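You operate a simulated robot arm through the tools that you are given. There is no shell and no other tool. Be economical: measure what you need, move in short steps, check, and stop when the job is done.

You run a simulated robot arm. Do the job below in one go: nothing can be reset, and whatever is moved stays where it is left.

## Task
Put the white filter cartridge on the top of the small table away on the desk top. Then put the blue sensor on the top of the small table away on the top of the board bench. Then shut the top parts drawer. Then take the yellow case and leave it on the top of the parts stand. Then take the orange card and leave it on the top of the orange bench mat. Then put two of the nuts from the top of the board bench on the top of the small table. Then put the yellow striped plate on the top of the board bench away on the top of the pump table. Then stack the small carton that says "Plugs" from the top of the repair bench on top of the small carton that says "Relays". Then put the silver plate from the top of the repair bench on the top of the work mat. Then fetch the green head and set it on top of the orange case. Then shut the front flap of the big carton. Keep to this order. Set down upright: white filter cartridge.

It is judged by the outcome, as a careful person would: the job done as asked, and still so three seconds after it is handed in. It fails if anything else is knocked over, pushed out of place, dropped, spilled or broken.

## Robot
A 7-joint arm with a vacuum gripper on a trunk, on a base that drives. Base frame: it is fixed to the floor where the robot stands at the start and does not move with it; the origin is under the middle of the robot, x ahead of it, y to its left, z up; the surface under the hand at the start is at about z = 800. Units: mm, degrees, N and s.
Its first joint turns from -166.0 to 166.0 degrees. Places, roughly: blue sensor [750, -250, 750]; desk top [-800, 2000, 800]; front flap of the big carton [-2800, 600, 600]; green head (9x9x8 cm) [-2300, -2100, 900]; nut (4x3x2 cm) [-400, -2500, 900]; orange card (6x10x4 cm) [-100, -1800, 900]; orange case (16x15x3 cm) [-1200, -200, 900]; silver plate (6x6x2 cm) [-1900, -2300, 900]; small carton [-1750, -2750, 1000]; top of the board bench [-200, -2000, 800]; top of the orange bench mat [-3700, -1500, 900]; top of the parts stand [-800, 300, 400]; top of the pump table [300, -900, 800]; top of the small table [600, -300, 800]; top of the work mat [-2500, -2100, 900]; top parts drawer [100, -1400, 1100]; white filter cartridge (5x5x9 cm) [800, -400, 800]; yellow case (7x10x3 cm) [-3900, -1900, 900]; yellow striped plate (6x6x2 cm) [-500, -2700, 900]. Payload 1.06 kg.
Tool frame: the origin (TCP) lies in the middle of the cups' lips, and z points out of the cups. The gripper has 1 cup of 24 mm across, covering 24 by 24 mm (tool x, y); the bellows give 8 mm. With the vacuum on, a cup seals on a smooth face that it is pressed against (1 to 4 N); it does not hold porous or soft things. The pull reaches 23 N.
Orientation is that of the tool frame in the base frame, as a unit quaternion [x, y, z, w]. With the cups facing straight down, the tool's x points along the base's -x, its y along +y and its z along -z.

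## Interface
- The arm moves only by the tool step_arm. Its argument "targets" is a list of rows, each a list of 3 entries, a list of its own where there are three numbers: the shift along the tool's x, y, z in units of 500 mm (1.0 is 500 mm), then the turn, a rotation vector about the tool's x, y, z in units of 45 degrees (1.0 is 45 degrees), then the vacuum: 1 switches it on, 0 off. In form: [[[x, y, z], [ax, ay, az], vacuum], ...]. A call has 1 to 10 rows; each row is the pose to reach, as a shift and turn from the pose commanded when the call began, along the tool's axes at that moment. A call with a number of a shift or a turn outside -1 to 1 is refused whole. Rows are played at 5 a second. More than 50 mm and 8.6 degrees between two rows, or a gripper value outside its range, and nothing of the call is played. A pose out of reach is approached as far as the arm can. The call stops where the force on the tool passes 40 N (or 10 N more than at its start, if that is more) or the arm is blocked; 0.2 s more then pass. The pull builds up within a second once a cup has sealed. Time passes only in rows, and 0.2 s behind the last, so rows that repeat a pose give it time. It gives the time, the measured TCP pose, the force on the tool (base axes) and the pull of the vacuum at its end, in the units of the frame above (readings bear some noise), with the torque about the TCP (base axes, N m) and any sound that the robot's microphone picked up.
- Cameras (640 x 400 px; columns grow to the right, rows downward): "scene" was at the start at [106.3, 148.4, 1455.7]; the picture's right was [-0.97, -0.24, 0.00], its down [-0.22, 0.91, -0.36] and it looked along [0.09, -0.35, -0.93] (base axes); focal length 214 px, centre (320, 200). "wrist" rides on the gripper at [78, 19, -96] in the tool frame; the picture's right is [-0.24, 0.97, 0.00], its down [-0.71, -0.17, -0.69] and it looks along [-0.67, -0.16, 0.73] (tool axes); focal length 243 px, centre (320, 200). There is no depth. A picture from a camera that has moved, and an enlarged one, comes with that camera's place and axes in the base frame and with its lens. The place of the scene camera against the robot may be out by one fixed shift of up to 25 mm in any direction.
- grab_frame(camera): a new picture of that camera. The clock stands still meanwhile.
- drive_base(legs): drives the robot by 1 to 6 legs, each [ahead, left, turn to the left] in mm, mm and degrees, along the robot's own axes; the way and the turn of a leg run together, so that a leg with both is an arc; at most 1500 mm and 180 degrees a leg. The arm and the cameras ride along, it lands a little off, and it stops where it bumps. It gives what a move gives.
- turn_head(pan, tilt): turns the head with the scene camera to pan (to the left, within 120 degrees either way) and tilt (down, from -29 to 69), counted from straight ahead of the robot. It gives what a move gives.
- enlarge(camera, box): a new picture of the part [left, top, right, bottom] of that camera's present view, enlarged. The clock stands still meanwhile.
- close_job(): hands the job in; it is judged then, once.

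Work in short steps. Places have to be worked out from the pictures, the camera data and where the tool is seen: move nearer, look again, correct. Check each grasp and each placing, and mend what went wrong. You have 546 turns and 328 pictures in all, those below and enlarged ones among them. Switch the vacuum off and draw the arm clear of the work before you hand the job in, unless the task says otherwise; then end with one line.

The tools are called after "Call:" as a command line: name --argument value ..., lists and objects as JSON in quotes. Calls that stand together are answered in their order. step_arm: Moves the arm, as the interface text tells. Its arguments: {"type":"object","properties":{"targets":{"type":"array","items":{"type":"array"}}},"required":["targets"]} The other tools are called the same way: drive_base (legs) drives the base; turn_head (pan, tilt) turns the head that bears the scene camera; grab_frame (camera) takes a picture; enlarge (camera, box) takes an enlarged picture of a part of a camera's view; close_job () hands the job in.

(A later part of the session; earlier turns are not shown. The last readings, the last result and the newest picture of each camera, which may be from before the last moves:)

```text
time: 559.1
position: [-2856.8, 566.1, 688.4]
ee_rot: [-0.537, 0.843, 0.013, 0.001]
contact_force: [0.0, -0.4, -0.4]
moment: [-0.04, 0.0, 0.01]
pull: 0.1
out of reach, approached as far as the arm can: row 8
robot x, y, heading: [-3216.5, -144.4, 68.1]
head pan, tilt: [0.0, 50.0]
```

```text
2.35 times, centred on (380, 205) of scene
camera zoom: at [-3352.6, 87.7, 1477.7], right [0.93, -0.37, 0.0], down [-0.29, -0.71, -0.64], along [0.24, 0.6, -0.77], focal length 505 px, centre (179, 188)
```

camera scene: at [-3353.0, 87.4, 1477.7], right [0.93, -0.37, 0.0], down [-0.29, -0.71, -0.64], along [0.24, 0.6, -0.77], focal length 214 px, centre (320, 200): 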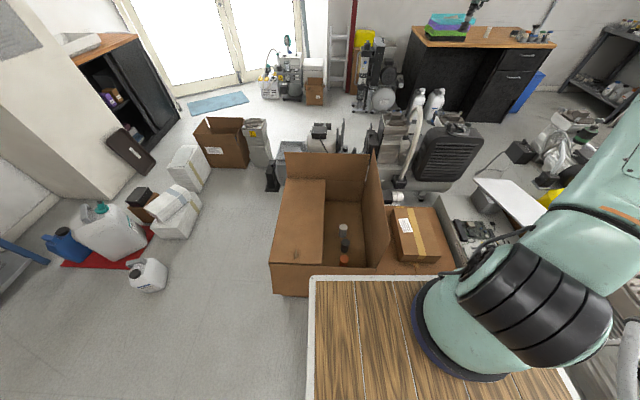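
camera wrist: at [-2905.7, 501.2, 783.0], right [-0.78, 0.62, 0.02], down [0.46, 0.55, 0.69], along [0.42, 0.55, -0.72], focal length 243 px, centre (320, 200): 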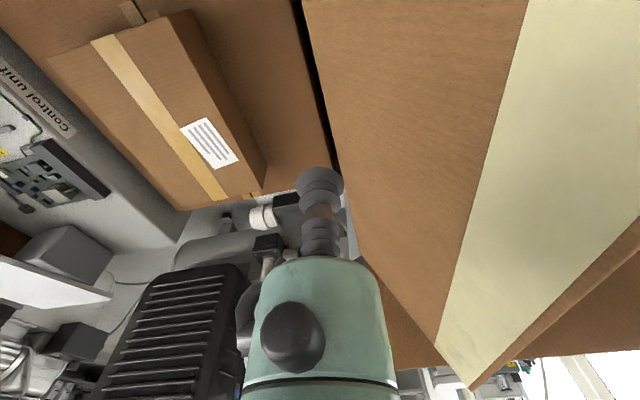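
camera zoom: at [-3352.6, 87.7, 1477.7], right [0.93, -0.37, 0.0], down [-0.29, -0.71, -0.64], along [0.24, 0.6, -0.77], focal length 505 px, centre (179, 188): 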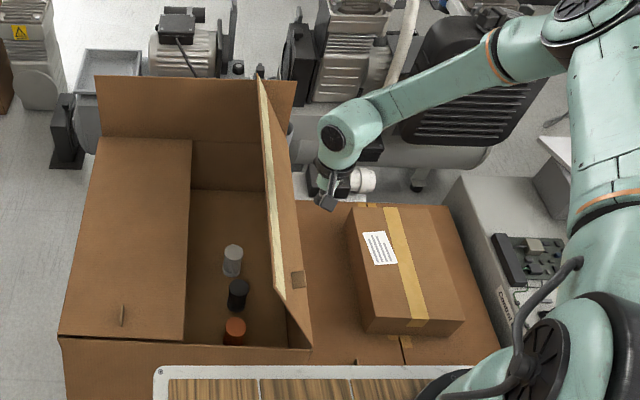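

Call:
step_arm --targets '[[[0, 0.04, 0], [0, 0, 0], 0], [[0, 0.08, 0], [0, 0, 0], 0], [[0, 0.12, 0], [0, 0, 0], 0], [[0, 0.16, 0], [0, 0, 0], 0], [[0, 0.2, 0], [0, 0, 0], 0], [[0, 0.24, 0], [0, 0, 0], 0]]'

Call:
grab_frame --camera "wrist"

Call:
enlarge --camera "scene" --box '[260, 120, 500, 290]'

```text
time: 560.5
position: [-2961.6, 616.1, 695.8]
ee_rot: [-0.537, 0.843, 0.014, 0.001]
contact_force: [0.0, -0.4, 0.9]
moment: [0.01, 0.0, -0.01]
pull: 0.0
out of reach, approached as far as the arm can: row 6
robot x, y, heading: [-3217.0, -143.7, 67.9]
head pan, tilt: [0.0, 50.0]
```

```text
148 pictures are left
camera wrist: at [-3011.9, 550.1, 790.6], right [-0.78, 0.62, 0.03], down [0.46, 0.55, 0.69], along [0.42, 0.55, -0.72], focal length 243 px, centre (320, 200)
```

wrist: 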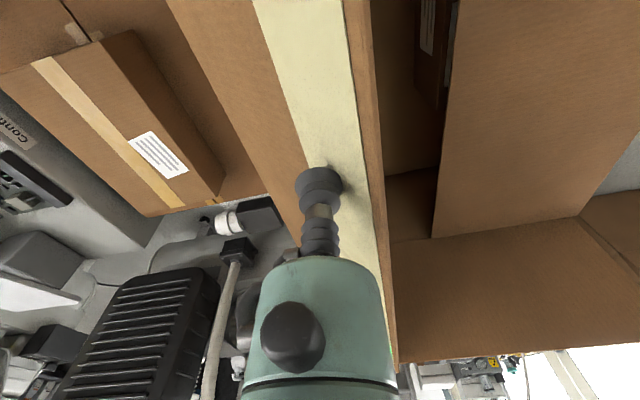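

```text
2.35 times, centred on (380, 205) of scene
camera zoom: at [-3352.5, 87.7, 1477.7], right [0.93, -0.37, 0.0], down [-0.29, -0.71, -0.64], along [0.24, 0.6, -0.77], focal length 505 px, centre (179, 188)
```

zoom: 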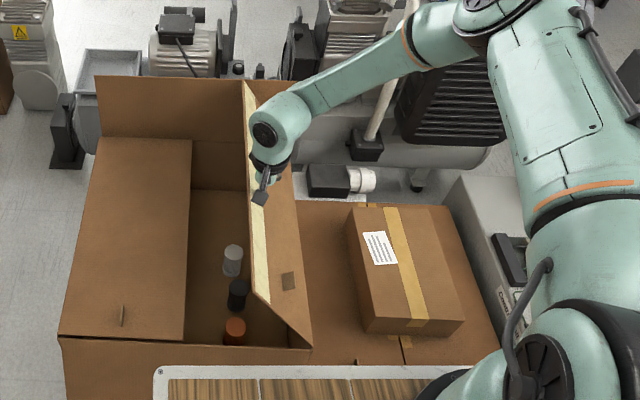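

Call:
step_arm --targets '[[[0, 0.03, 0.01], [0, 0, 0], 0], [[0, 0.06, 0.02], [0, 0, 0], 0], [[0, 0.09, 0.03], [0, 0, 0], 0], [[0, 0.12, 0.04], [0, 0, 0], 0]]'

Call:
grab_frame --camera "wrist"

Call:
enlarge --camera "scene" --box '[260, 120, 500, 290]'

```text
time: 561.5
position: [-2990.9, 614.5, 710.3]
ee_rot: [-0.537, 0.843, 0.013, 0.0]
contact_force: [0.3, 0.1, 0.9]
moment: [0.0, 0.03, 0.01]
pull: 0.0
out of reach, approached as far as the arm can: row 1, 2, 3, 4
robot x, y, heading: [-3213.4, -146.1, 68.0]
head pan, tilt: [0.0, 50.0]
```

```text
146 pictures are left
camera wrist: at [-3040.1, 549.1, 805.0], right [-0.78, 0.62, 0.03], down [0.46, 0.55, 0.69], along [0.42, 0.55, -0.72], focal length 243 px, centre (320, 200)
```

wrist: 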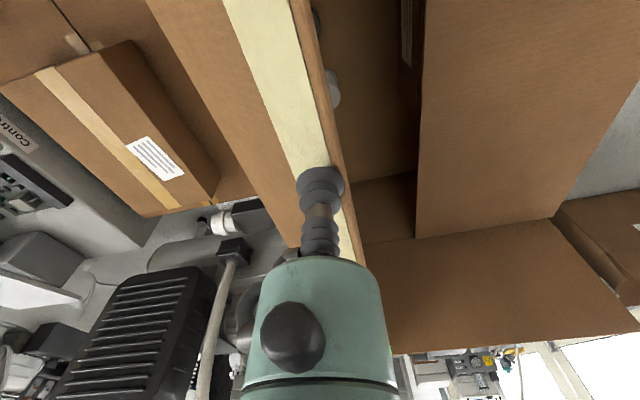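

```text
2.35 times, centred on (380, 205) of scene
camera zoom: at [-3352.7, 87.8, 1477.6], right [0.93, -0.37, 0.0], down [-0.29, -0.71, -0.64], along [0.24, 0.6, -0.77], focal length 505 px, centre (179, 188)
```

zoom: 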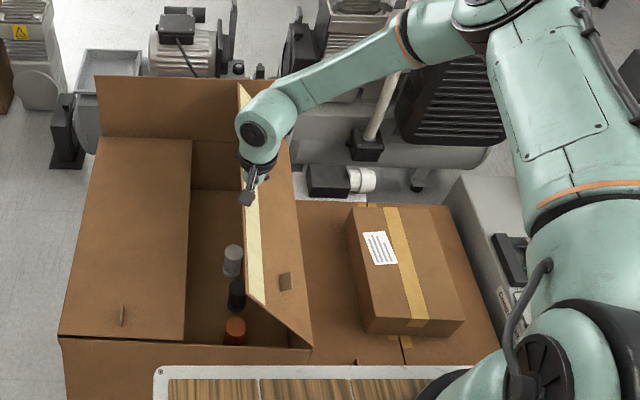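

At this radius the arm bottoms out near 700. I'll push nearer to the robot (120 mm closer along the flap), where it can go down to ~666.

Call:
step_arm --targets '[[[0, 0, -0.06], [0, 0, 0], 0], [[0.08, -0.03, -0.08], [0, 0, 0], 0], [[0.16, -0.06, -0.08], [0, 0, 0], 0], [[0.24, -0.1, -0.08], [0, 0, 0], 0], [[0.26, -0.18, -0.06], [0, 0, 0], 0], [[0.26, -0.25, 0], [0, 0, 0], 0], [[0.26, -0.25, 0.07], [0, 0, 0], 0], [[0.26, -0.25, 0.12], [0, 0, 0], 0]]'

Call:
grab_frame --camera "wrist"

```text
time: 563.3
position: [-2931.6, 446.0, 664.7]
ee_rot: [-0.537, 0.843, 0.014, 0.0]
contact_force: [0.3, -0.5, 0.6]
moment: [0.0, -0.03, 0.0]
pull: 0.0
out of reach, approached as far as the arm can: row 8
robot x, y, heading: [-3218.2, -148.8, 68.0]
head pan, tilt: [0.0, 50.0]
```

```text
144 pictures are left
camera wrist: at [-2980.8, 380.1, 760.0], right [-0.78, 0.62, 0.03], down [0.46, 0.55, 0.69], along [0.42, 0.55, -0.72], focal length 243 px, centre (320, 200)
```

wrist: 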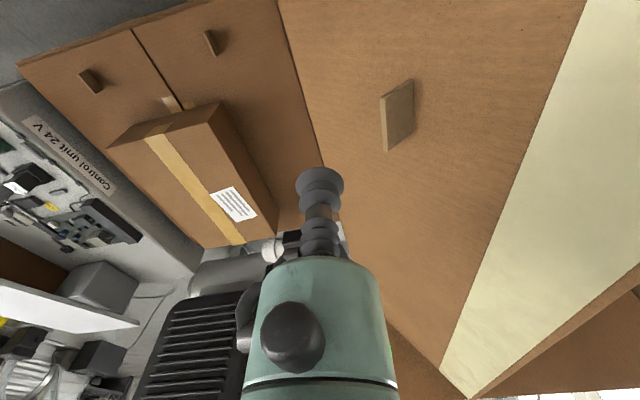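

Call:
step_arm --targets '[[[0, 0.05, 0], [0, 0, 0], 0], [[0, 0.09, 0], [0, 0, 0], 0], [[0, 0.13, 0], [0, 0, 0], 0], [[0, 0.17, 0], [0, 0, 0], 0], [[0, 0.21, 0], [0, 0, 0], 0], [[0, 0.25, 0], [0, 0, 0], 0]]'

Call:
grab_frame --camera "wrist"

Call:
enlarge --camera "scene" --box '[260, 120, 500, 290]'

```text
time: 564.7
position: [-3037.8, 495.1, 681.7]
ee_rot: [-0.537, 0.844, 0.014, 0.0]
contact_force: [0.0, -0.4, 0.9]
moment: [-0.01, 0.01, -0.01]
pull: 0.0
out of reach, approached as far as the arm can: row 5, 6
robot x, y, heading: [-3214.8, -149.8, 68.2]
head pan, tilt: [0.0, 50.0]
```

```text
143 pictures are left
camera wrist: at [-3086.7, 429.2, 777.0], right [-0.78, 0.62, 0.03], down [0.46, 0.55, 0.69], along [0.42, 0.55, -0.72], focal length 243 px, centre (320, 200)
```

wrist: 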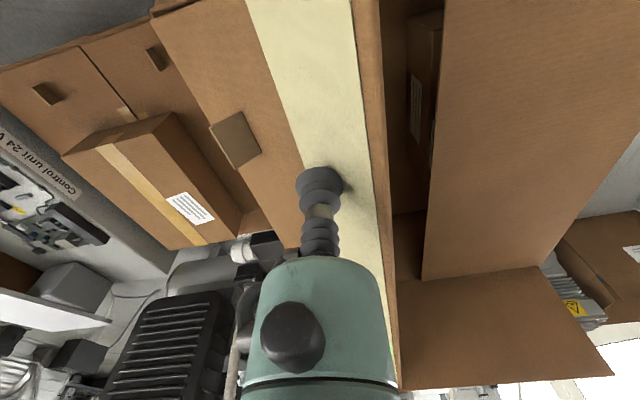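

```text
2.35 times, centred on (380, 205) of scene
camera zoom: at [-3352.7, 87.7, 1477.7], right [0.93, -0.37, 0.0], down [-0.29, -0.71, -0.64], along [0.24, 0.6, -0.77], focal length 505 px, centre (179, 188)
```

zoom: 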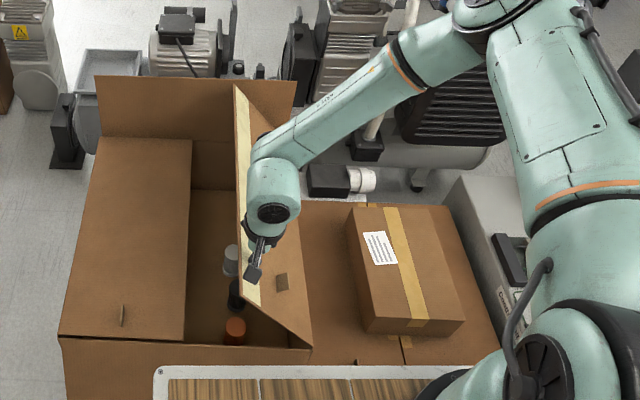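

Call:
step_arm --targets '[[[0, 0.04, -0.01], [0, 0, 0], 0], [[0, 0.08, -0.01], [0, 0, 0], 0], [[0, 0.12, -0.01], [0, 0, 0], 0], [[0, 0.16, -0.01], [0, 0, 0], 0]]'

Call:
grab_frame --camera "wrist"

Call:
enlarge --camera "scene" --box '[260, 120, 500, 290]'

```text
time: 565.7
position: [-3076.2, 515.0, 718.2]
ee_rot: [-0.537, 0.843, 0.013, 0.0]
contact_force: [-1.0, 0.1, 0.4]
moment: [0.0, 0.04, 0.0]
pull: 0.0
out of reach, approached as far as the arm can: row 1, 2, 3, 4
robot x, y, heading: [-3214.4, -146.1, 68.2]
head pan, tilt: [0.0, 50.0]
```

```text
141 pictures are left
camera wrist: at [-3124.9, 449.4, 814.3], right [-0.78, 0.62, 0.03], down [0.46, 0.55, 0.69], along [0.42, 0.55, -0.72], focal length 243 px, centre (320, 200)
```

wrist: 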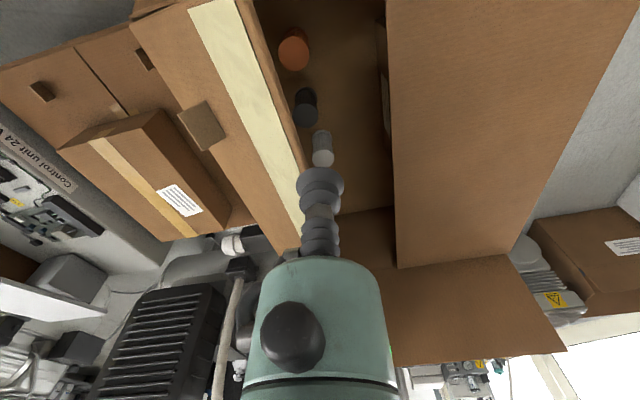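

```text
2.35 times, centred on (380, 205) of scene
camera zoom: at [-3352.7, 87.8, 1477.6], right [0.93, -0.37, 0.0], down [-0.29, -0.71, -0.64], along [0.24, 0.6, -0.77], focal length 505 px, centre (179, 188)
```

zoom: 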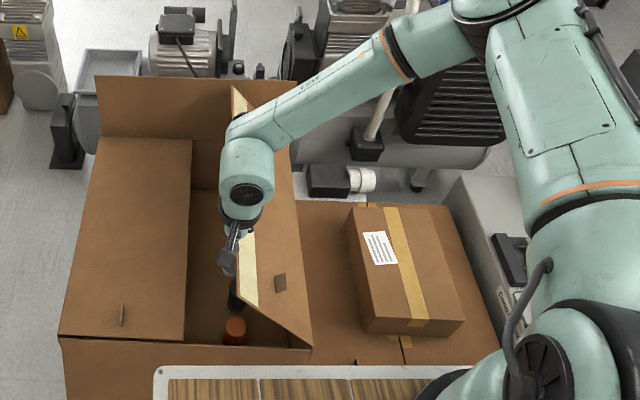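

Commanded heights below the limit make the hand drift up. I lift well into reach to resynchronise, then return outside the flap.

Call:
step_arm --targets '[[[0, 0, -0.09], [0, 0, 0], 0], [[0, 0, -0.18], [0, 0, 0], 0], [[0, 0, -0.26], [0, 0, 0], 0], [[0, 0, -0.26], [0, 0, 0], 0]]'

```text
time: 566.7
position: [-3072.1, 510.2, 849.0]
ee_rot: [-0.538, 0.843, 0.014, 0.0]
contact_force: [-0.6, 0.1, -0.6]
moment: [-0.05, 0.02, 0.0]
pull: 0.1
robot x, y, heading: [-3216.3, -146.7, 68.0]
head pan, tilt: [0.0, 50.0]
```

Going left raises the arm's lower limit (elbow side). I'll raise the hand, back off 80 mm and turn the base left so the flap is on the arm's better (right) side.

Call:
step_arm --targets '[[[0, 0, -0.09], [0, 0, 0], 0], [[0, 0, -0.18], [0, 0, 0], 0], [[0, 0, -0.27], [0, 0, 0], 0], [[0, 0, -0.36], [0, 0, 0], 0], [[0, 0, -0.45], [0, 0, 0], 0]]'

Call:
drive_base --legs '[[-80, 0, 0], [0, 0, 27]]'

Call:
turn_head --pan -25 --tilt 50

Call:
grab_frame --camera "scene"

```text
time: 567.9
position: [-3067.7, 506.3, 1073.4]
ee_rot: [-0.538, 0.843, 0.013, 0.0]
contact_force: [0.7, 1.2, 0.0]
moment: [0.0, 0.0, -0.02]
pull: 0.1
robot x, y, heading: [-3215.7, -148.4, 68.1]
head pan, tilt: [0.0, 50.0]
```

```text
time: 570.4
position: [-3424.0, 439.3, 1072.3]
ee_rot: [-0.699, 0.715, 0.013, -0.004]
contact_force: [0.6, 0.9, 1.3]
moment: [0.02, -0.01, 0.05]
pull: 0.0
robot x, y, heading: [-3295.0, -220.4, 92.0]
head pan, tilt: [0.0, 50.0]
```

```text
time: 571.2
position: [-3423.9, 439.5, 1072.7]
ee_rot: [-0.7, 0.714, 0.013, -0.004]
contact_force: [-0.1, 0.3, -0.5]
moment: [-0.03, 0.0, -0.04]
pull: 0.1
robot x, y, heading: [-3296.0, -223.4, 91.8]
head pan, tilt: [-25.0, 50.0]
```

```text
139 pictures are left
camera scene: at [-3486.9, -63.8, 1477.6], right [0.92, -0.39, 0.0], down [-0.3, -0.7, -0.64], along [0.25, 0.59, -0.77], focal length 214 px, centre (320, 200)
```

scene: 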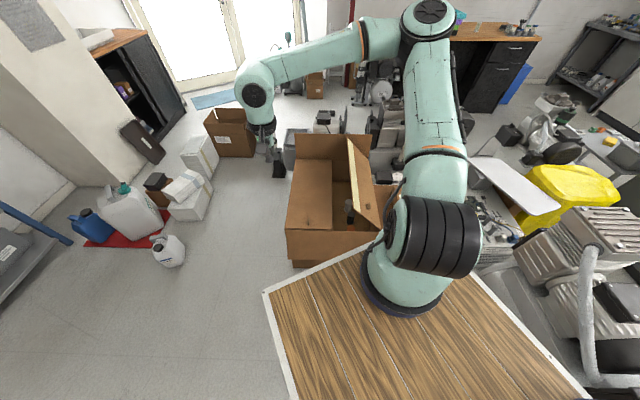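

Call:
drive_base --legs '[[0, -80, 0]]'

Call:
step_arm --targets '[[[0, -0.093, 0], [0, 0, 0], 0], [[0, -0.186, 0], [0, 0, 0], 0], [[0, -0.279, 0], [0, 0, 0], 0], [[0, -0.372, 0], [0, 0, 0], 0], [[0, -0.465, 0], [0, 0, 0], 0], [[0, -0.558, 0], [0, 0, 0], 0], [[0, -0.651, 0], [0, 0, 0], 0], [[0, -0.744, 0], [0, 0, 0], 0], [[0, -0.837, 0], [0, 0, 0], 0]]'

Call:
grab_frame --camera "wrist"

```text
time: 572.0
position: [-3419.8, 440.0, 1073.1]
ee_rot: [-0.698, 0.716, 0.013, -0.002]
contact_force: [0.6, 0.4, 0.4]
moment: [0.0, 0.02, -0.04]
pull: 0.0
robot x, y, heading: [-3295.4, -222.3, 91.7]
head pan, tilt: [-25.0, 50.0]
stopped in leg 1: the robot was blocked; the commanded pose is now the measured one
```

```text
time: 574.0
position: [-3004.3, 428.2, 1064.9]
ee_rot: [-0.7, 0.714, 0.013, -0.003]
contact_force: [-0.9, 0.2, 0.2]
moment: [0.01, 0.0, 0.02]
pull: 0.1
robot x, y, heading: [-3297.6, -221.2, 91.8]
head pan, tilt: [-25.0, 50.0]
```

```text
138 pictures are left
camera wrist: at [-3023.5, 349.7, 1160.4], right [-0.97, 0.26, 0.02], down [0.2, 0.69, 0.69], along [0.16, 0.67, -0.72], focal length 243 px, centre (320, 200)
```

wrist: 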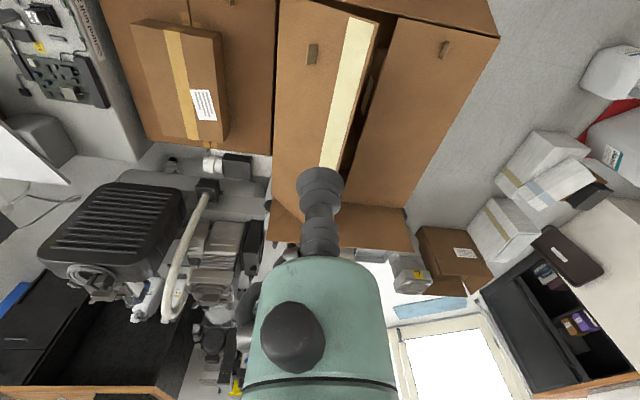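

The robot's right side touches the trolley, so I stay put. The flap is now at ~45–50°; I press down on its taped edge at the near end, then slide left at minimum height.

Call:
step_arm --targets '[[[0, 0.063, 0], [0, 0, 0], 0], [[0, 0.126, 0.02], [0, 0, 0], 0], [[0, 0.126, 0.11], [0, 0, 0], 0], [[0, 0.126, 0.2], [0, 0, 0], 0], [[0, 0.126, 0.29], [0, 0, 0], 0], [[0, 0.126, 0.38], [0, 0, 0], 0], [[0, 0.126, 0.47], [0, 0, 0], 0], [[0, 0.126, 0.56], [0, 0, 0], 0], [[0, 0.126, 0.62], [0, 0, 0], 0]]'

Call:
grab_frame --camera "wrist"

```text
time: 576.0
position: [-3069.1, 435.1, 757.5]
ee_rot: [-0.697, 0.717, 0.012, -0.003]
contact_force: [-0.2, -0.5, 1.0]
moment: [-0.03, 0.0, 0.0]
pull: 0.1
robot x, y, heading: [-3295.9, -218.4, 91.6]
head pan, tilt: [-25.0, 50.0]
```

```text
137 pictures are left
camera wrist: at [-3089.8, 355.7, 852.5], right [-0.97, 0.26, 0.03], down [0.2, 0.69, 0.69], along [0.16, 0.67, -0.72], focal length 243 px, centre (320, 200)
```

wrist: 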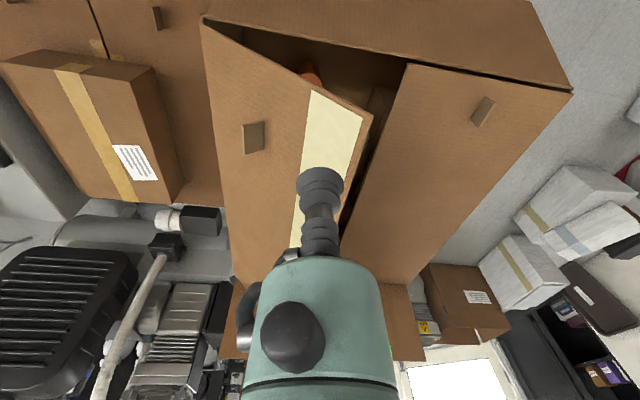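

The cup is over the tape. Press down toward z≈672.

Call:
step_arm --targets '[[[0, 0, 0.04], [0, 0, 0], 0], [[0, 0, 0.08], [0, 0, 0], 0], [[0, 0, 0.12], [0, 0, 0], 0], [[0, 0, 0.15], [0, 0, 0], 0], [[0, 0, 0.17], [0, 0, 0], 0]]'

Call:
grab_frame --camera "wrist"

```text
time: 577.1
position: [-3075.1, 438.4, 670.3]
ee_rot: [-0.698, 0.716, 0.014, -0.003]
contact_force: [0.0, 0.3, 0.2]
moment: [0.0, 0.05, 0.02]
pull: 0.0
robot x, y, heading: [-3294.6, -219.9, 91.5]
head pan, tilt: [-25.0, 50.0]
```

```text
136 pictures are left
camera wrist: at [-3094.0, 357.8, 766.2], right [-0.97, 0.26, 0.03], down [0.2, 0.69, 0.69], along [0.16, 0.67, -0.72], focal length 243 px, centre (320, 200)
```

wrist: 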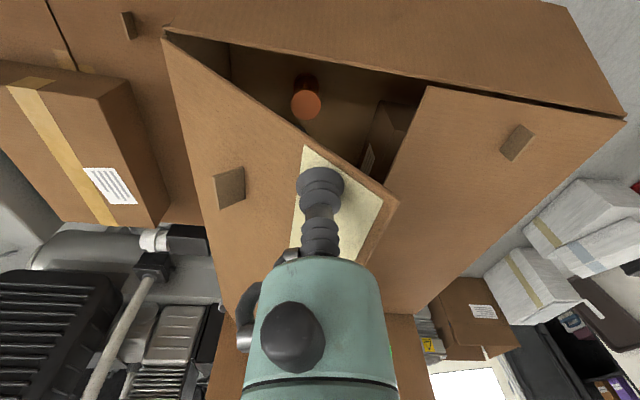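

Call:
step_arm --targets '[[[0, 0.03, 0], [0, 0, 0], 0], [[0, 0.06, 0], [0, 0, 0], 0], [[0, 0.09, 0.002], [0, 0, 0], 0], [[0, 0.12, 0.002], [0, 0, 0], 0]]'

Call:
grab_frame --camera "wrist"

Call:
grab_frame --camera "scene"

```text
time: 578.1
position: [-3133.2, 438.0, 670.1]
ee_rot: [-0.699, 0.715, 0.013, -0.003]
contact_force: [-0.4, -0.5, -0.6]
moment: [-0.01, -0.02, 0.0]
pull: 0.1
robot x, y, heading: [-3300.3, -223.4, 91.9]
head pan, tilt: [-25.0, 50.0]
```

```text
135 pictures are left
camera wrist: at [-3153.4, 358.2, 766.2], right [-0.97, 0.26, 0.03], down [0.2, 0.69, 0.69], along [0.16, 0.67, -0.72], focal length 243 px, centre (320, 200)
```

wrist: 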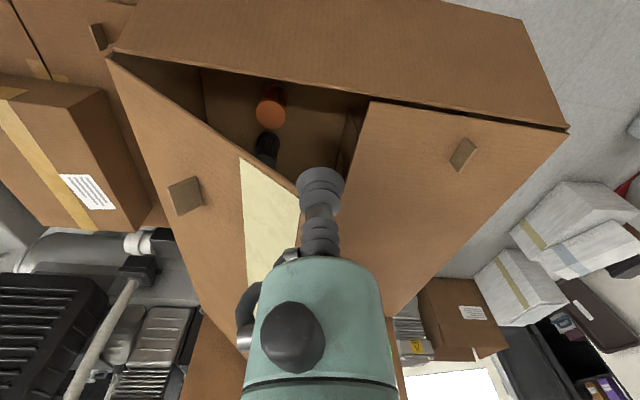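

```text
134 pictures are left
camera scene: at [-3484.8, -62.0, 1477.7], right [0.92, -0.4, 0.0], down [-0.3, -0.7, -0.64], along [0.25, 0.59, -0.77], focal length 214 px, centre (320, 200)
```

scene: 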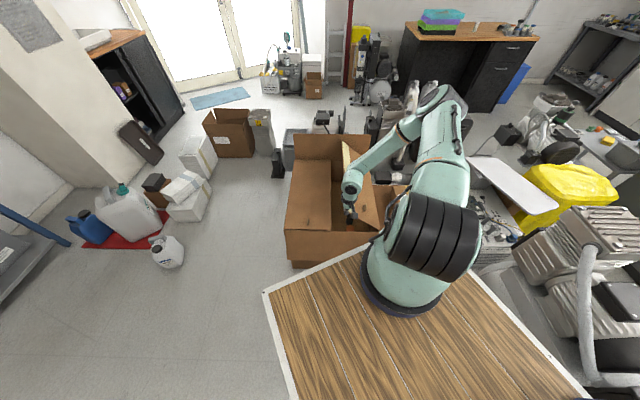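

The cup passed the free edge; the flap remains at about 25–30°. I lift off and wait to see whether it settles by itself.

Call:
step_arm --targets '[[[0, 0, -0.08], [0, 0, 0], 0], [[0, 0, -0.16], [0, 0, 0], 0], [[0, 0, -0.24], [0, 0, 0], 0], [[0, 0, -0.32], [0, 0, 0], 0], [[0, 0, -0.4], [0, 0, 0], 0]]'

Call:
grab_frame --camera "wrist"

Call:
step_arm --targets '[[[0, 0, 0], [0, 0, 0], 0], [[0, 0, 0], [0, 0, 0], 0], [[0, 0, 0], [0, 0, 0], 0], [[0, 0, 0], [0, 0, 0], 0], [[0, 0, 0], [0, 0, 0], 0], [[0, 0, 0], [0, 0, 0], 0], [[0, 0, 0], [0, 0, 0], 0], [[0, 0, 0], [0, 0, 0], 0], [[0, 0, 0], [0, 0, 0], 0], [[0, 0, 0], [0, 0, 0], 0]]'

Call:
grab_frame --camera "wrist"

```text
time: 579.4
position: [-3131.4, 435.1, 871.0]
ee_rot: [-0.699, 0.715, 0.014, -0.002]
contact_force: [-0.5, 0.6, 0.0]
moment: [0.02, -0.03, -0.03]
pull: 0.0
robot x, y, heading: [-3295.8, -221.3, 91.6]
head pan, tilt: [-25.0, 50.0]
```

```text
133 pictures are left
camera wrist: at [-3150.0, 355.8, 966.2], right [-0.97, 0.26, 0.03], down [0.2, 0.69, 0.69], along [0.16, 0.67, -0.72], focal length 243 px, centre (320, 200)
```

wrist: 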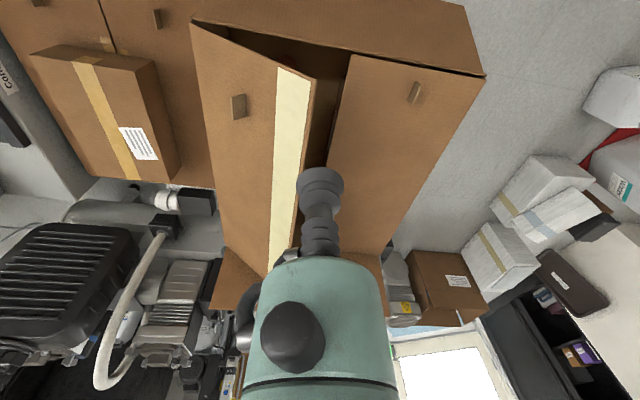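

```text
time: 581.5
position: [-3131.1, 434.8, 871.5]
ee_rot: [-0.698, 0.716, 0.013, -0.003]
contact_force: [-0.4, -0.3, 0.1]
moment: [-0.01, 0.03, -0.02]
pull: 0.2
robot x, y, heading: [-3296.7, -220.6, 91.8]
head pan, tilt: [-25.0, 50.0]
```

```text
132 pictures are left
camera wrist: at [-3150.0, 355.6, 965.8], right [-0.97, 0.26, 0.03], down [0.2, 0.69, 0.69], along [0.16, 0.67, -0.72], focal length 243 px, centre (320, 200)
```

wrist: 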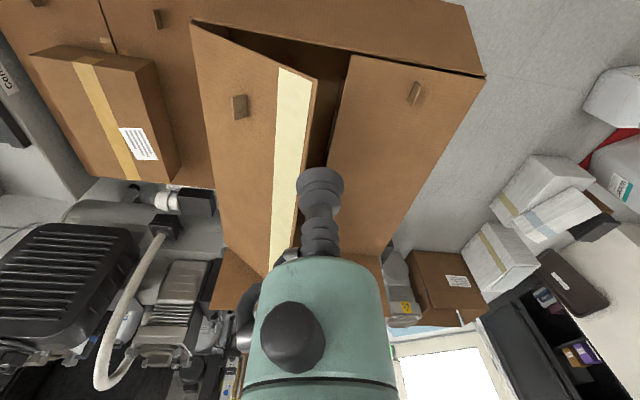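

Friction holds it at ~45°, and the arm cannot press below z≈665 while the closed flap lies at ~570. I need a ~10+ cm extension: the capped bottle near the mat is tall enough and I can return it to its exact spot. First raise the arm and leave this place safely (moving away from the trolley).

Call:
step_arm --targets '[[[0, 0, -0.09], [0, 0, 0], 0], [[0, 0, -0.18], [0, 0, 0], 0], [[0, 0, -0.27], [0, 0, 0], 0], [[0, 0, -0.36], [0, 0, 0], 0], [[0.06, 0, -0.42], [0, 0, 0], 0], [[0.12, 0, -0.48], [0, 0, 0], 0], [[0.18, 0, -0.54], [0, 0, 0], 0], [[0.24, 0, -0.6], [0, 0, 0], 0], [[0.28, 0, -0.66], [0, 0, 0], 0]]'

Call:
drive_base --legs '[[0, 120, 0], [-500, 0, 0]]'

Call:
turn_head --pan -40 --tilt 40

Call:
grab_frame --camera "scene"

```text
time: 583.5
position: [-3127.3, 289.3, 1197.7]
ee_rot: [-0.698, 0.716, 0.013, -0.003]
contact_force: [0.0, 0.6, -0.2]
moment: [0.0, 0.01, 0.01]
pull: 0.1
robot x, y, heading: [-3294.2, -218.1, 91.5]
head pan, tilt: [-25.0, 50.0]
```

```text
time: 587.3
position: [-3232.5, -201.5, 1198.2]
ee_rot: [-0.696, 0.718, 0.013, -0.003]
contact_force: [0.0, 0.0, 0.8]
moment: [0.02, 0.0, -0.01]
pull: 0.0
robot x, y, heading: [-3400.6, -710.5, 91.4]
head pan, tilt: [-25.0, 50.0]
```

```text
time: 588.0
position: [-3232.0, -201.4, 1198.1]
ee_rot: [-0.696, 0.718, 0.013, -0.003]
contact_force: [0.6, -0.1, 0.1]
moment: [-0.01, 0.01, 0.03]
pull: 0.0
robot x, y, heading: [-3404.1, -709.0, 91.3]
head pan, tilt: [-40.0, 40.0]
```

```text
131 pictures are left
camera scene: at [-3569.4, -555.7, 1491.8], right [0.78, -0.63, 0.0], down [-0.4, -0.5, -0.77], along [0.48, 0.6, -0.64], focal length 214 px, centre (320, 200)
```

scene: 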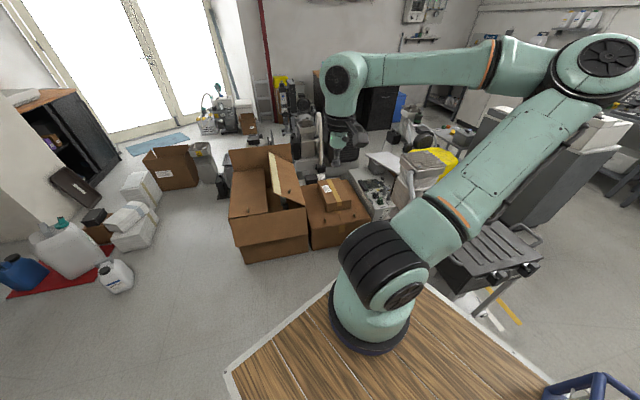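

Turn to the bench and look at the bottle.

Call:
drive_base --legs '[[0, 0, 153.5], [160, -60, 0]]'

Call:
turn_head --pan 0 --tilt 40

Call:
grab_frame --camera "scene"

Call:
grab_frame --camera "wrist"

```text
time: 594.4
position: [-3803.5, -1081.7, 1197.6]
ee_rot: [0.872, 0.489, -0.002, 0.013]
contact_force: [0.3, 0.4, 0.8]
moment: [0.0, 0.0, 0.0]
pull: 0.0
robot x, y, heading: [-3405.5, -724.6, -118.5]
head pan, tilt: [-40.0, 40.0]
stopped in leg 1: the robot was blocked; the commanded pose is now the measured one
```

```text
time: 595.4
position: [-3803.3, -1080.3, 1197.5]
ee_rot: [0.872, 0.489, 0.0, 0.013]
contact_force: [0.7, 0.1, -0.7]
moment: [-0.03, 0.01, 0.05]
pull: 0.1
robot x, y, heading: [-3402.5, -725.1, -118.6]
head pan, tilt: [0.0, 40.0]
```

```text
130 pictures are left
camera scene: at [-3312.4, -993.3, 1491.8], right [-0.88, 0.48, 0.0], down [0.31, 0.56, -0.77], along [-0.37, -0.67, -0.64], focal length 214 px, centre (320, 200)
```

scene: 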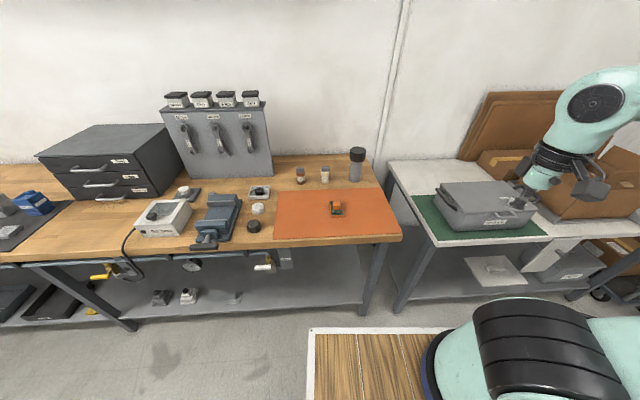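

```text
129 pictures are left
camera wrist: at [-3747.5, -1021.6, 1292.9], right [0.71, -0.71, 0.03], down [-0.52, -0.5, 0.69], along [-0.48, -0.5, -0.72], focal length 243 px, centre (320, 200)
```

wrist: 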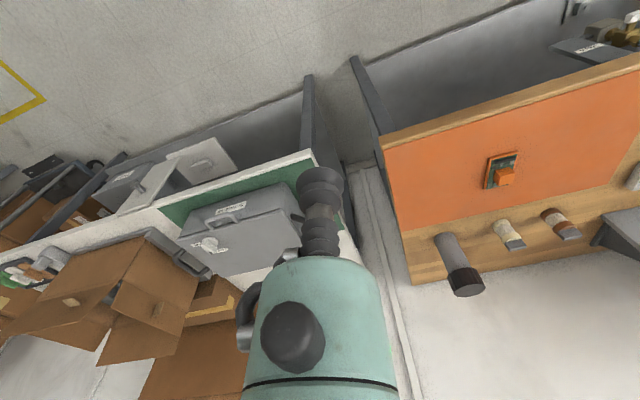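

Call:
drive_base --legs '[[180, 0, 3.5]]'

Call:
enlarge --camera "scene" --box '[280, 100, 480, 250]'

```text
time: 596.9
position: [-3864.4, -1266.0, 1197.9]
ee_rot: [0.858, 0.514, 0.0, 0.013]
contact_force: [-0.7, -0.7, 0.1]
moment: [0.0, 0.0, -0.01]
pull: 0.0
robot x, y, heading: [-3485.5, -886.5, -115.0]
head pan, tilt: [0.0, 40.0]
```

```text
2.67 times, centred on (380, 175) of scene
camera zoom: at [-3379.4, -1150.7, 1491.8], right [-0.91, 0.42, 0.0], down [0.27, 0.58, -0.77], along [-0.32, -0.69, -0.64], focal length 572 px, centre (160, 267)
```

zoom: 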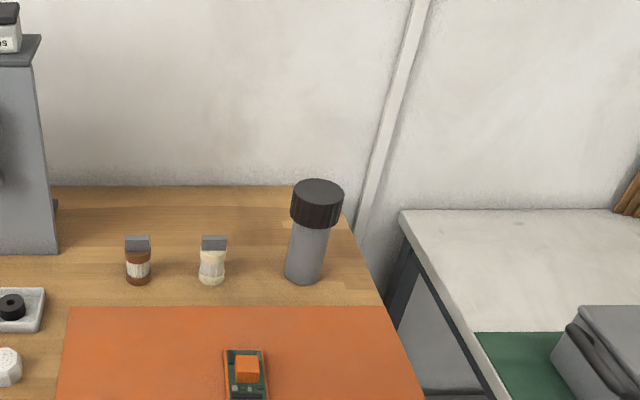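

The bottle (cap top ~z 1020) stands at about (-3900,-1700). Move above it.

Call:
step_arm --targets '[[[-0.08, 0.035, 0], [0, 0, 0], 0], [[-0.16, 0.069, 0], [0, 0, 0], 0], [[-0.24, 0.104, 0], [0, 0, 0], 0], [[-0.32, 0.138, 0], [0, 0, 0], 0], [[-0.4, 0.173, 0], [0, 0, 0], 0], [[-0.48, 0.208, 0], [0, 0, 0], 0], [[-0.56, 0.242, 0], [0, 0, 0], 0], [[-0.64, 0.277, 0], [0, 0, 0], 0], [[-0.72, 0.311, 0], [0, 0, 0], 0], [[-0.8, 0.346, 0], [0, 0, 0], 0]]'

Call:
grab_frame --camera "wrist"

```text
time: 599.1
position: [-3899.2, -1699.1, 1209.1]
ee_rot: [0.858, 0.514, 0.0, 0.013]
contact_force: [-0.4, 0.3, -0.2]
moment: [-0.07, -0.01, -0.02]
pull: 0.0
robot x, y, heading: [-3482.4, -888.1, -115.0]
head pan, tilt: [0.0, 40.0]
```

```text
127 pictures are left
camera wrist: at [-3848.5, -1638.0, 1303.3], right [0.74, -0.67, 0.03], down [-0.49, -0.53, 0.69], along [-0.45, -0.53, -0.72], focal length 243 px, centre (320, 200)
```

wrist: 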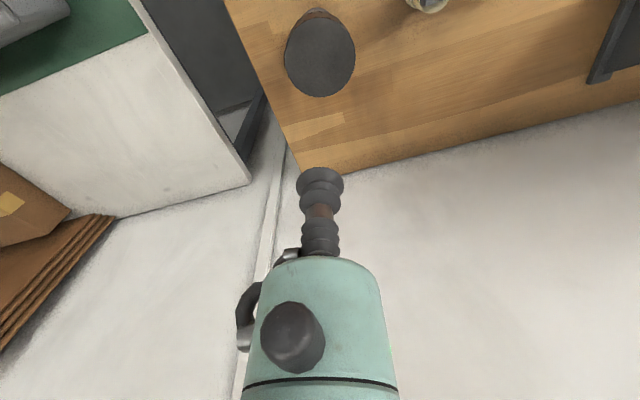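

Call:
step_arm --targets '[[[0.02, 0.012, 0.09], [0, 0, 0], 0], [[0.02, 0.012, 0.18], [0, 0, 0], 0], [[0.02, 0.012, 0.24], [0, 0, 0], 0]]'

Call:
enlarge --camera "wrist" --box '[240, 50, 400, 210]'

```text
time: 599.9
position: [-3886.1, -1698.9, 1086.5]
ee_rot: [0.857, 0.514, -0.001, 0.014]
contact_force: [0.7, 0.8, 0.2]
moment: [-0.01, 0.02, 0.02]
pull: 0.0
robot x, y, heading: [-3486.4, -883.5, -115.0]
head pan, tilt: [0.0, 40.0]
```

```text
2.50 times, centred on (320, 130) of wrist
camera zoom: at [-3834.0, -1636.3, 1181.9], right [0.75, -0.66, 0.03], down [-0.49, -0.53, 0.69], along [-0.45, -0.53, -0.72], focal length 606 px, centre (320, 375)
```

zoom: 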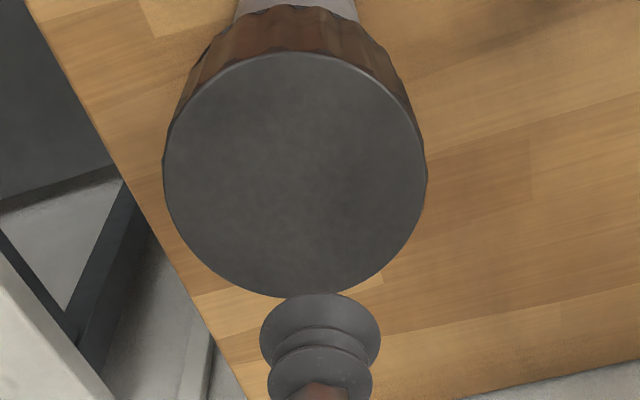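

Flat, smooth cap at (-3890,-1694,1012). Grip it.

Call:
step_arm --targets '[[[0.005, -0.012, 0.07], [0, 0, 0], 1], [[0.005, -0.012, 0.12], [0, 0, 0], 1], [[0.005, -0.012, 0.138], [0, 0, 0], 1], [[0.005, -0.012, 0.146], [0, 0, 0], 1], [[0.005, -0.012, 0.152], [0, 0, 0], 1], [[0.005, -0.012, 0.158], [0, 0, 0], 1]]'

```text
time: 601.2
position: [-3888.7, -1695.9, 1015.9]
ee_rot: [0.858, 0.514, -0.001, 0.016]
contact_force: [1.8, 1.8, 14.8]
moment: [0.12, 0.08, -0.01]
pull: 23.1
robot x, y, heading: [-3482.8, -884.0, -115.2]
head pan, tilt: [0.0, 40.0]
stopped in row 6: the force on the tool passed its limit at 44 N (the readings are from after the stop); the commanded pose is now the measured one
```

Gripped at TCP (-3888.7,-1695.9,1015.9) — recorded for returning it. Lift gently.

Call:
step_arm --targets '[[[0, 0, -0.02], [0, 0, 0], 1], [[0, 0, -0.08], [0, 0, 0], 1], [[0, 0, -0.16], [0, 0, 0], 1], [[0, 0, -0.24], [0, 0, 0], 1], [[0, 0, -0.32], [0, 0, 0], 1], [[0.04, 0, -0.38], [0, 0, 0], 1], [[0.1, 0, -0.44], [0, 0, 0], 1], [[0.16, 0, -0.5], [0, 0, 0], 1]]'

Call:
grab_frame --camera "wrist"

```text
time: 603.0
position: [-3857.0, -1618.2, 1260.3]
ee_rot: [0.858, 0.514, -0.001, 0.017]
contact_force: [0.1, -0.9, -3.6]
moment: [0.02, 0.01, 0.0]
pull: 22.7
robot x, y, heading: [-3482.1, -886.1, -114.8]
head pan, tilt: [0.0, 40.0]
```

```text
125 pictures are left
camera wrist: at [-3805.3, -1556.3, 1355.4], right [0.75, -0.67, 0.03], down [-0.49, -0.52, 0.69], along [-0.45, -0.53, -0.72], focal length 243 px, centre (320, 200)
```

wrist: 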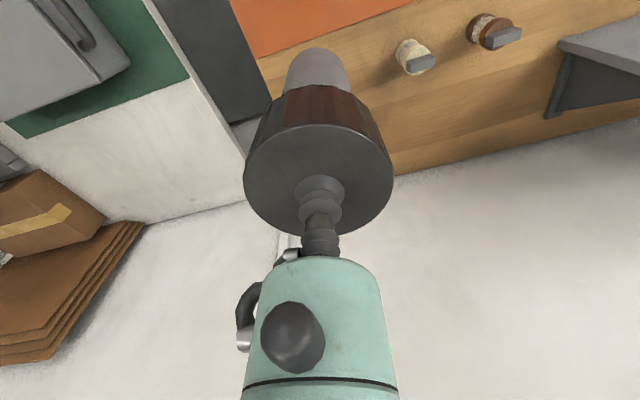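

Bottle held. Raise/retract, back off, turn through the east side, and approach the carton.

Call:
step_arm --targets '[[[0.07, 0, -0.03], [0, 0, 0], 1], [[0.14, 0, -0.06], [0, 0, 0], 1], [[0.21, 0, -0.09], [0, 0, 0], 1], [[0.28, 0, -0.12], [0, 0, 0], 1], [[0.35, 0, -0.14], [0, 0, 0], 1], [[0.4, 0, -0.14], [0, 0, 0], 1]]'

Call:
drive_base --legs '[[-150, 0, 0], [0, 0, 100], [0, 0, 83]]'

```text
time: 604.4
position: [-3762.0, -1438.8, 1329.2]
ee_rot: [0.857, 0.514, -0.001, 0.015]
contact_force: [-0.6, -0.8, -4.0]
moment: [0.02, 0.01, 0.02]
pull: 23.1
robot x, y, heading: [-3481.8, -886.5, -115.0]
head pan, tilt: [0.0, 40.0]
```

```text
time: 613.5
position: [-3162.1, -187.6, 1329.6]
ee_rot: [-0.529, 0.849, 0.017, 0.001]
contact_force: [0.3, -0.1, -3.2]
moment: [-0.02, 0.01, 0.0]
pull: 23.3
robot x, y, heading: [-3420.1, -752.0, 67.2]
head pan, tilt: [0.0, 40.0]
```

Call:
drive_base --legs '[[560, 0, 1]]'

Call:
turn_head --pan 0 --tilt 50

Call:
grab_frame --camera "scene"

Call:
grab_frame --camera "wrist"

```text
time: 616.7
position: [-2951.4, 327.7, 1329.8]
ee_rot: [-0.532, 0.846, 0.016, 0.001]
contact_force: [0.0, 1.5, -3.1]
moment: [-0.04, -0.01, 0.02]
pull: 22.8
robot x, y, heading: [-3199.7, -238.1, 67.5]
head pan, tilt: [0.0, 40.0]
```

```text
time: 617.4
position: [-2952.0, 327.2, 1330.0]
ee_rot: [-0.533, 0.846, 0.016, 0.0]
contact_force: [-0.4, -0.3, -3.2]
moment: [0.01, 0.0, -0.01]
pull: 22.9
robot x, y, heading: [-3204.5, -236.6, 67.6]
head pan, tilt: [0.0, 50.0]
```

```text
124 pictures are left
camera scene: at [-3337.6, 0.4, 1477.7], right [0.92, -0.38, 0.0], down [-0.29, -0.71, -0.64], along [0.25, 0.59, -0.77], focal length 214 px, centre (320, 200)
```

scene: 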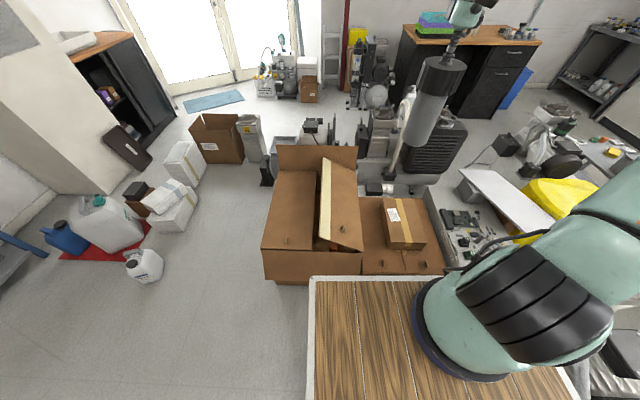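

```text
123 pictures are left
camera wrist: at [-3002.5, 262.2, 1424.4], right [-0.78, 0.63, 0.03], down [0.47, 0.55, 0.69], along [0.42, 0.55, -0.72], focal length 243 px, centre (320, 200)
```

wrist: 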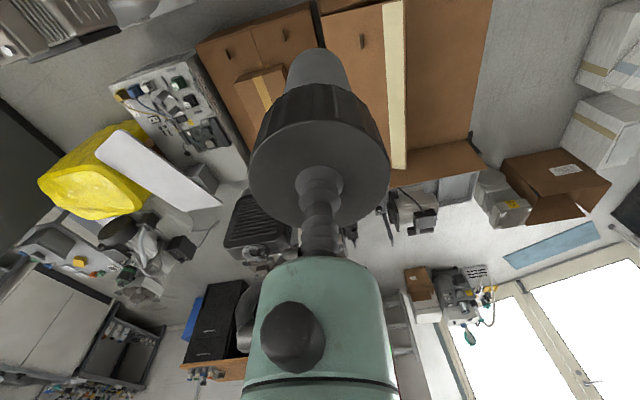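

Plan: bring the bottle above the flap near its free half at about (-3081,495), then press straight down.

Call:
step_arm --targets '[[[-0.038, 0.075, 0], [0, 0, 0], 1], [[-0.077, 0.151, 0], [0, 0, 0], 1], [[-0.115, 0.226, 0], [0, 0, 0], 1], [[-0.154, 0.302, 0], [0, 0, 0], 1], [[-0.192, 0.377, 0], [0, 0, 0], 1], [[-0.192, 0.377, 0.09], [0, 0, 0], 1], [[-0.192, 0.377, 0.18], [0, 0, 0], 1], [[-0.192, 0.377, 0.27], [0, 0, 0], 1], [[-0.192, 0.377, 0.36], [0, 0, 0], 1], [[-0.192, 0.377, 0.45], [0, 0, 0], 1]]'

Call:
grab_frame --camera "wrist"

Call:
enlarge --camera "scene" --box '[240, 60, 480, 290]'

```text
time: 619.6
position: [-3084.9, 502.1, 1110.3]
ee_rot: [-0.533, 0.846, 0.016, 0.001]
contact_force: [0.3, -0.4, -3.5]
moment: [-0.02, -0.03, -0.02]
pull: 22.9
robot x, y, heading: [-3202.7, -236.3, 67.2]
head pan, tilt: [0.0, 50.0]
```

```text
122 pictures are left
camera wrist: at [-3135.6, 435.8, 1205.1], right [-0.78, 0.63, 0.03], down [0.47, 0.55, 0.69], along [0.42, 0.55, -0.72], focal length 243 px, centre (320, 200)
```

wrist: 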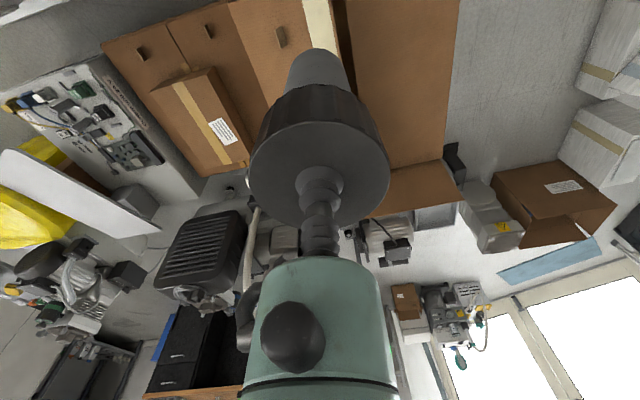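

```text
1.74 times, centred on (360, 175) of scene
camera zoom: at [-3337.8, 0.1, 1477.7], right [0.92, -0.38, 0.0], down [-0.29, -0.71, -0.64], along [0.25, 0.59, -0.77], focal length 373 px, centre (250, 244)
```

zoom: 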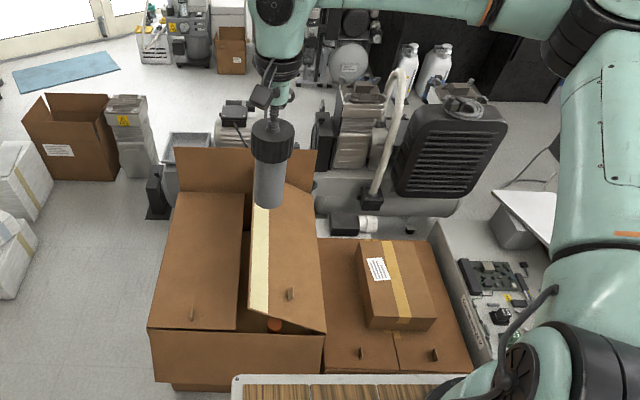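

The bottle is right over the flap's taped edge. Press down.

Call:
step_arm --targets '[[[0, 0, 0.09], [0, 0, 0], 1], [[0, 0, 0.18], [0, 0, 0], 1], [[0, 0, 0.27], [0, 0, 0], 1], [[0, 0, 0.36], [0, 0, 0], 1], [[0, 0, 0.4], [0, 0, 0], 1], [[0, 0, 0.44], [0, 0, 0], 1]]'

Call:
enlarge --camera "scene" --box '[240, 60, 480, 290]'

```text
time: 621.0
position: [-3086.6, 508.2, 890.3]
ee_rot: [-0.534, 0.846, 0.017, 0.001]
contact_force: [-0.7, 0.6, -2.9]
moment: [0.01, 0.01, 0.04]
pull: 23.2
robot x, y, heading: [-3201.9, -236.5, 67.6]
head pan, tilt: [0.0, 50.0]
```

```text
1.74 times, centred on (360, 175) of scene
camera zoom: at [-3337.6, 0.3, 1477.6], right [0.92, -0.38, 0.0], down [-0.29, -0.71, -0.64], along [0.25, 0.59, -0.77], focal length 373 px, centre (250, 244)
```

zoom: 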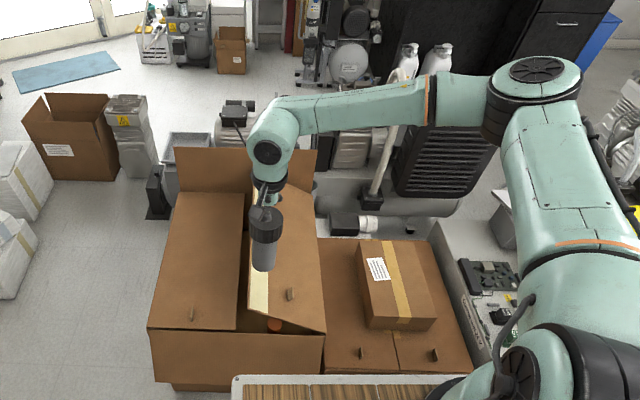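

Bottle bottom is at the flap. Continue pressing in small steps.

Call:
step_arm --targets '[[[0, 0, 0.02], [0, 0, 0], 1], [[0, 0, 0.04], [0, 0, 0], 1], [[0, 0, 0.06], [0, 0, 0], 1], [[0, 0, 0.08], [0, 0, 0], 1], [[0, 0, 0.1], [0, 0, 0], 1], [[0, 0, 0.12], [0, 0, 0], 1]]'

Call:
enlarge --camera "scene" --box '[240, 60, 480, 290]'

Call:
grab_frame --camera "wrist"

```text
time: 622.4
position: [-3088.5, 510.1, 831.2]
ee_rot: [-0.533, 0.846, 0.016, 0.001]
contact_force: [-0.1, -1.0, -3.3]
moment: [-0.01, -0.03, -0.01]
pull: 23.0
robot x, y, heading: [-3203.4, -239.1, 67.4]
head pan, tilt: [0.0, 50.0]
```

```text
1.74 times, centred on (360, 175) of scene
camera zoom: at [-3337.6, 0.4, 1477.6], right [0.92, -0.38, 0.0], down [-0.29, -0.71, -0.64], along [0.25, 0.59, -0.77], focal length 373 px, centre (250, 244)
```

zoom: 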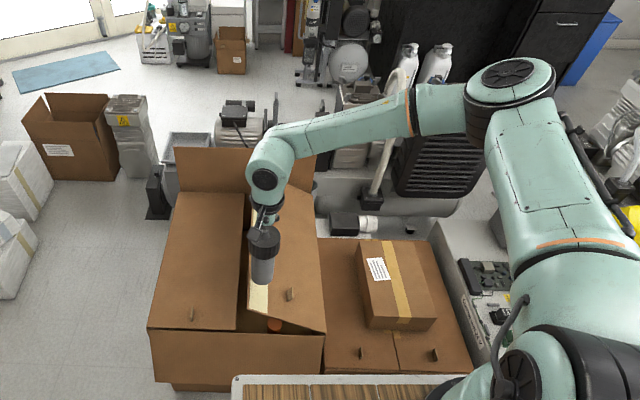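

```text
118 pictures are left
camera wrist: at [-3138.8, 444.2, 926.3], right [-0.78, 0.63, 0.03], down [0.47, 0.55, 0.69], along [0.42, 0.55, -0.72], focal length 243 px, centre (320, 200)
```

wrist: 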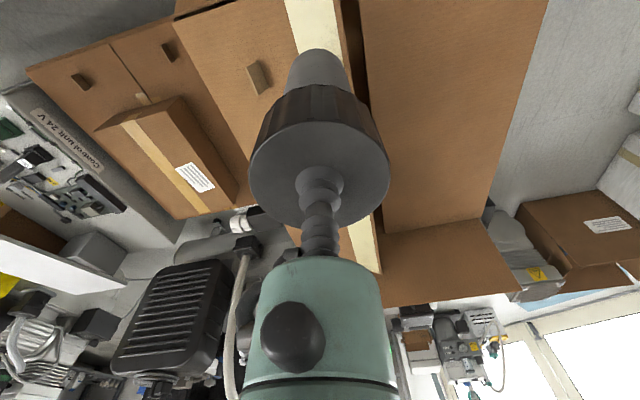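

The flap is lower than I thought (~25°). Continue pressing down.

Call:
step_arm --targets '[[[0, 0, 0.02], [0, 0, 0], 1], [[0, 0, 0.04], [0, 0, 0], 1], [[0, 0, 0.06], [0, 0, 0], 1], [[0, 0, 0.08], [0, 0, 0], 1], [[0, 0, 0.1], [0, 0, 0], 1], [[0, 0, 0.12], [0, 0, 0], 1]]'

Call:
enlarge --camera "scene" --box '[240, 60, 480, 290]'

```text
time: 623.8
position: [-3075.8, 501.9, 787.4]
ee_rot: [-0.533, 0.846, 0.017, 0.001]
contact_force: [0.3, 0.5, -3.9]
moment: [-0.01, -0.01, 0.01]
pull: 22.8
out of reach, approached as far as the arm can: row 3, 4, 5, 6
robot x, y, heading: [-3205.4, -233.2, 67.7]
head pan, tilt: [0.0, 50.0]
```

```text
1.74 times, centred on (360, 175) of scene
camera zoom: at [-3337.7, 0.4, 1477.6], right [0.92, -0.38, 0.0], down [-0.29, -0.71, -0.64], along [0.25, 0.59, -0.77], focal length 373 px, centre (250, 244)
```

zoom: 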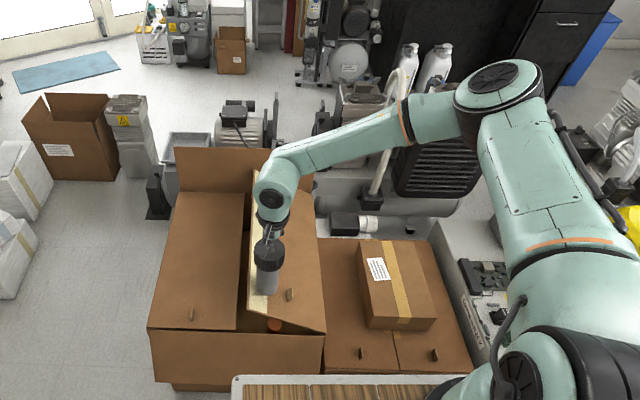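

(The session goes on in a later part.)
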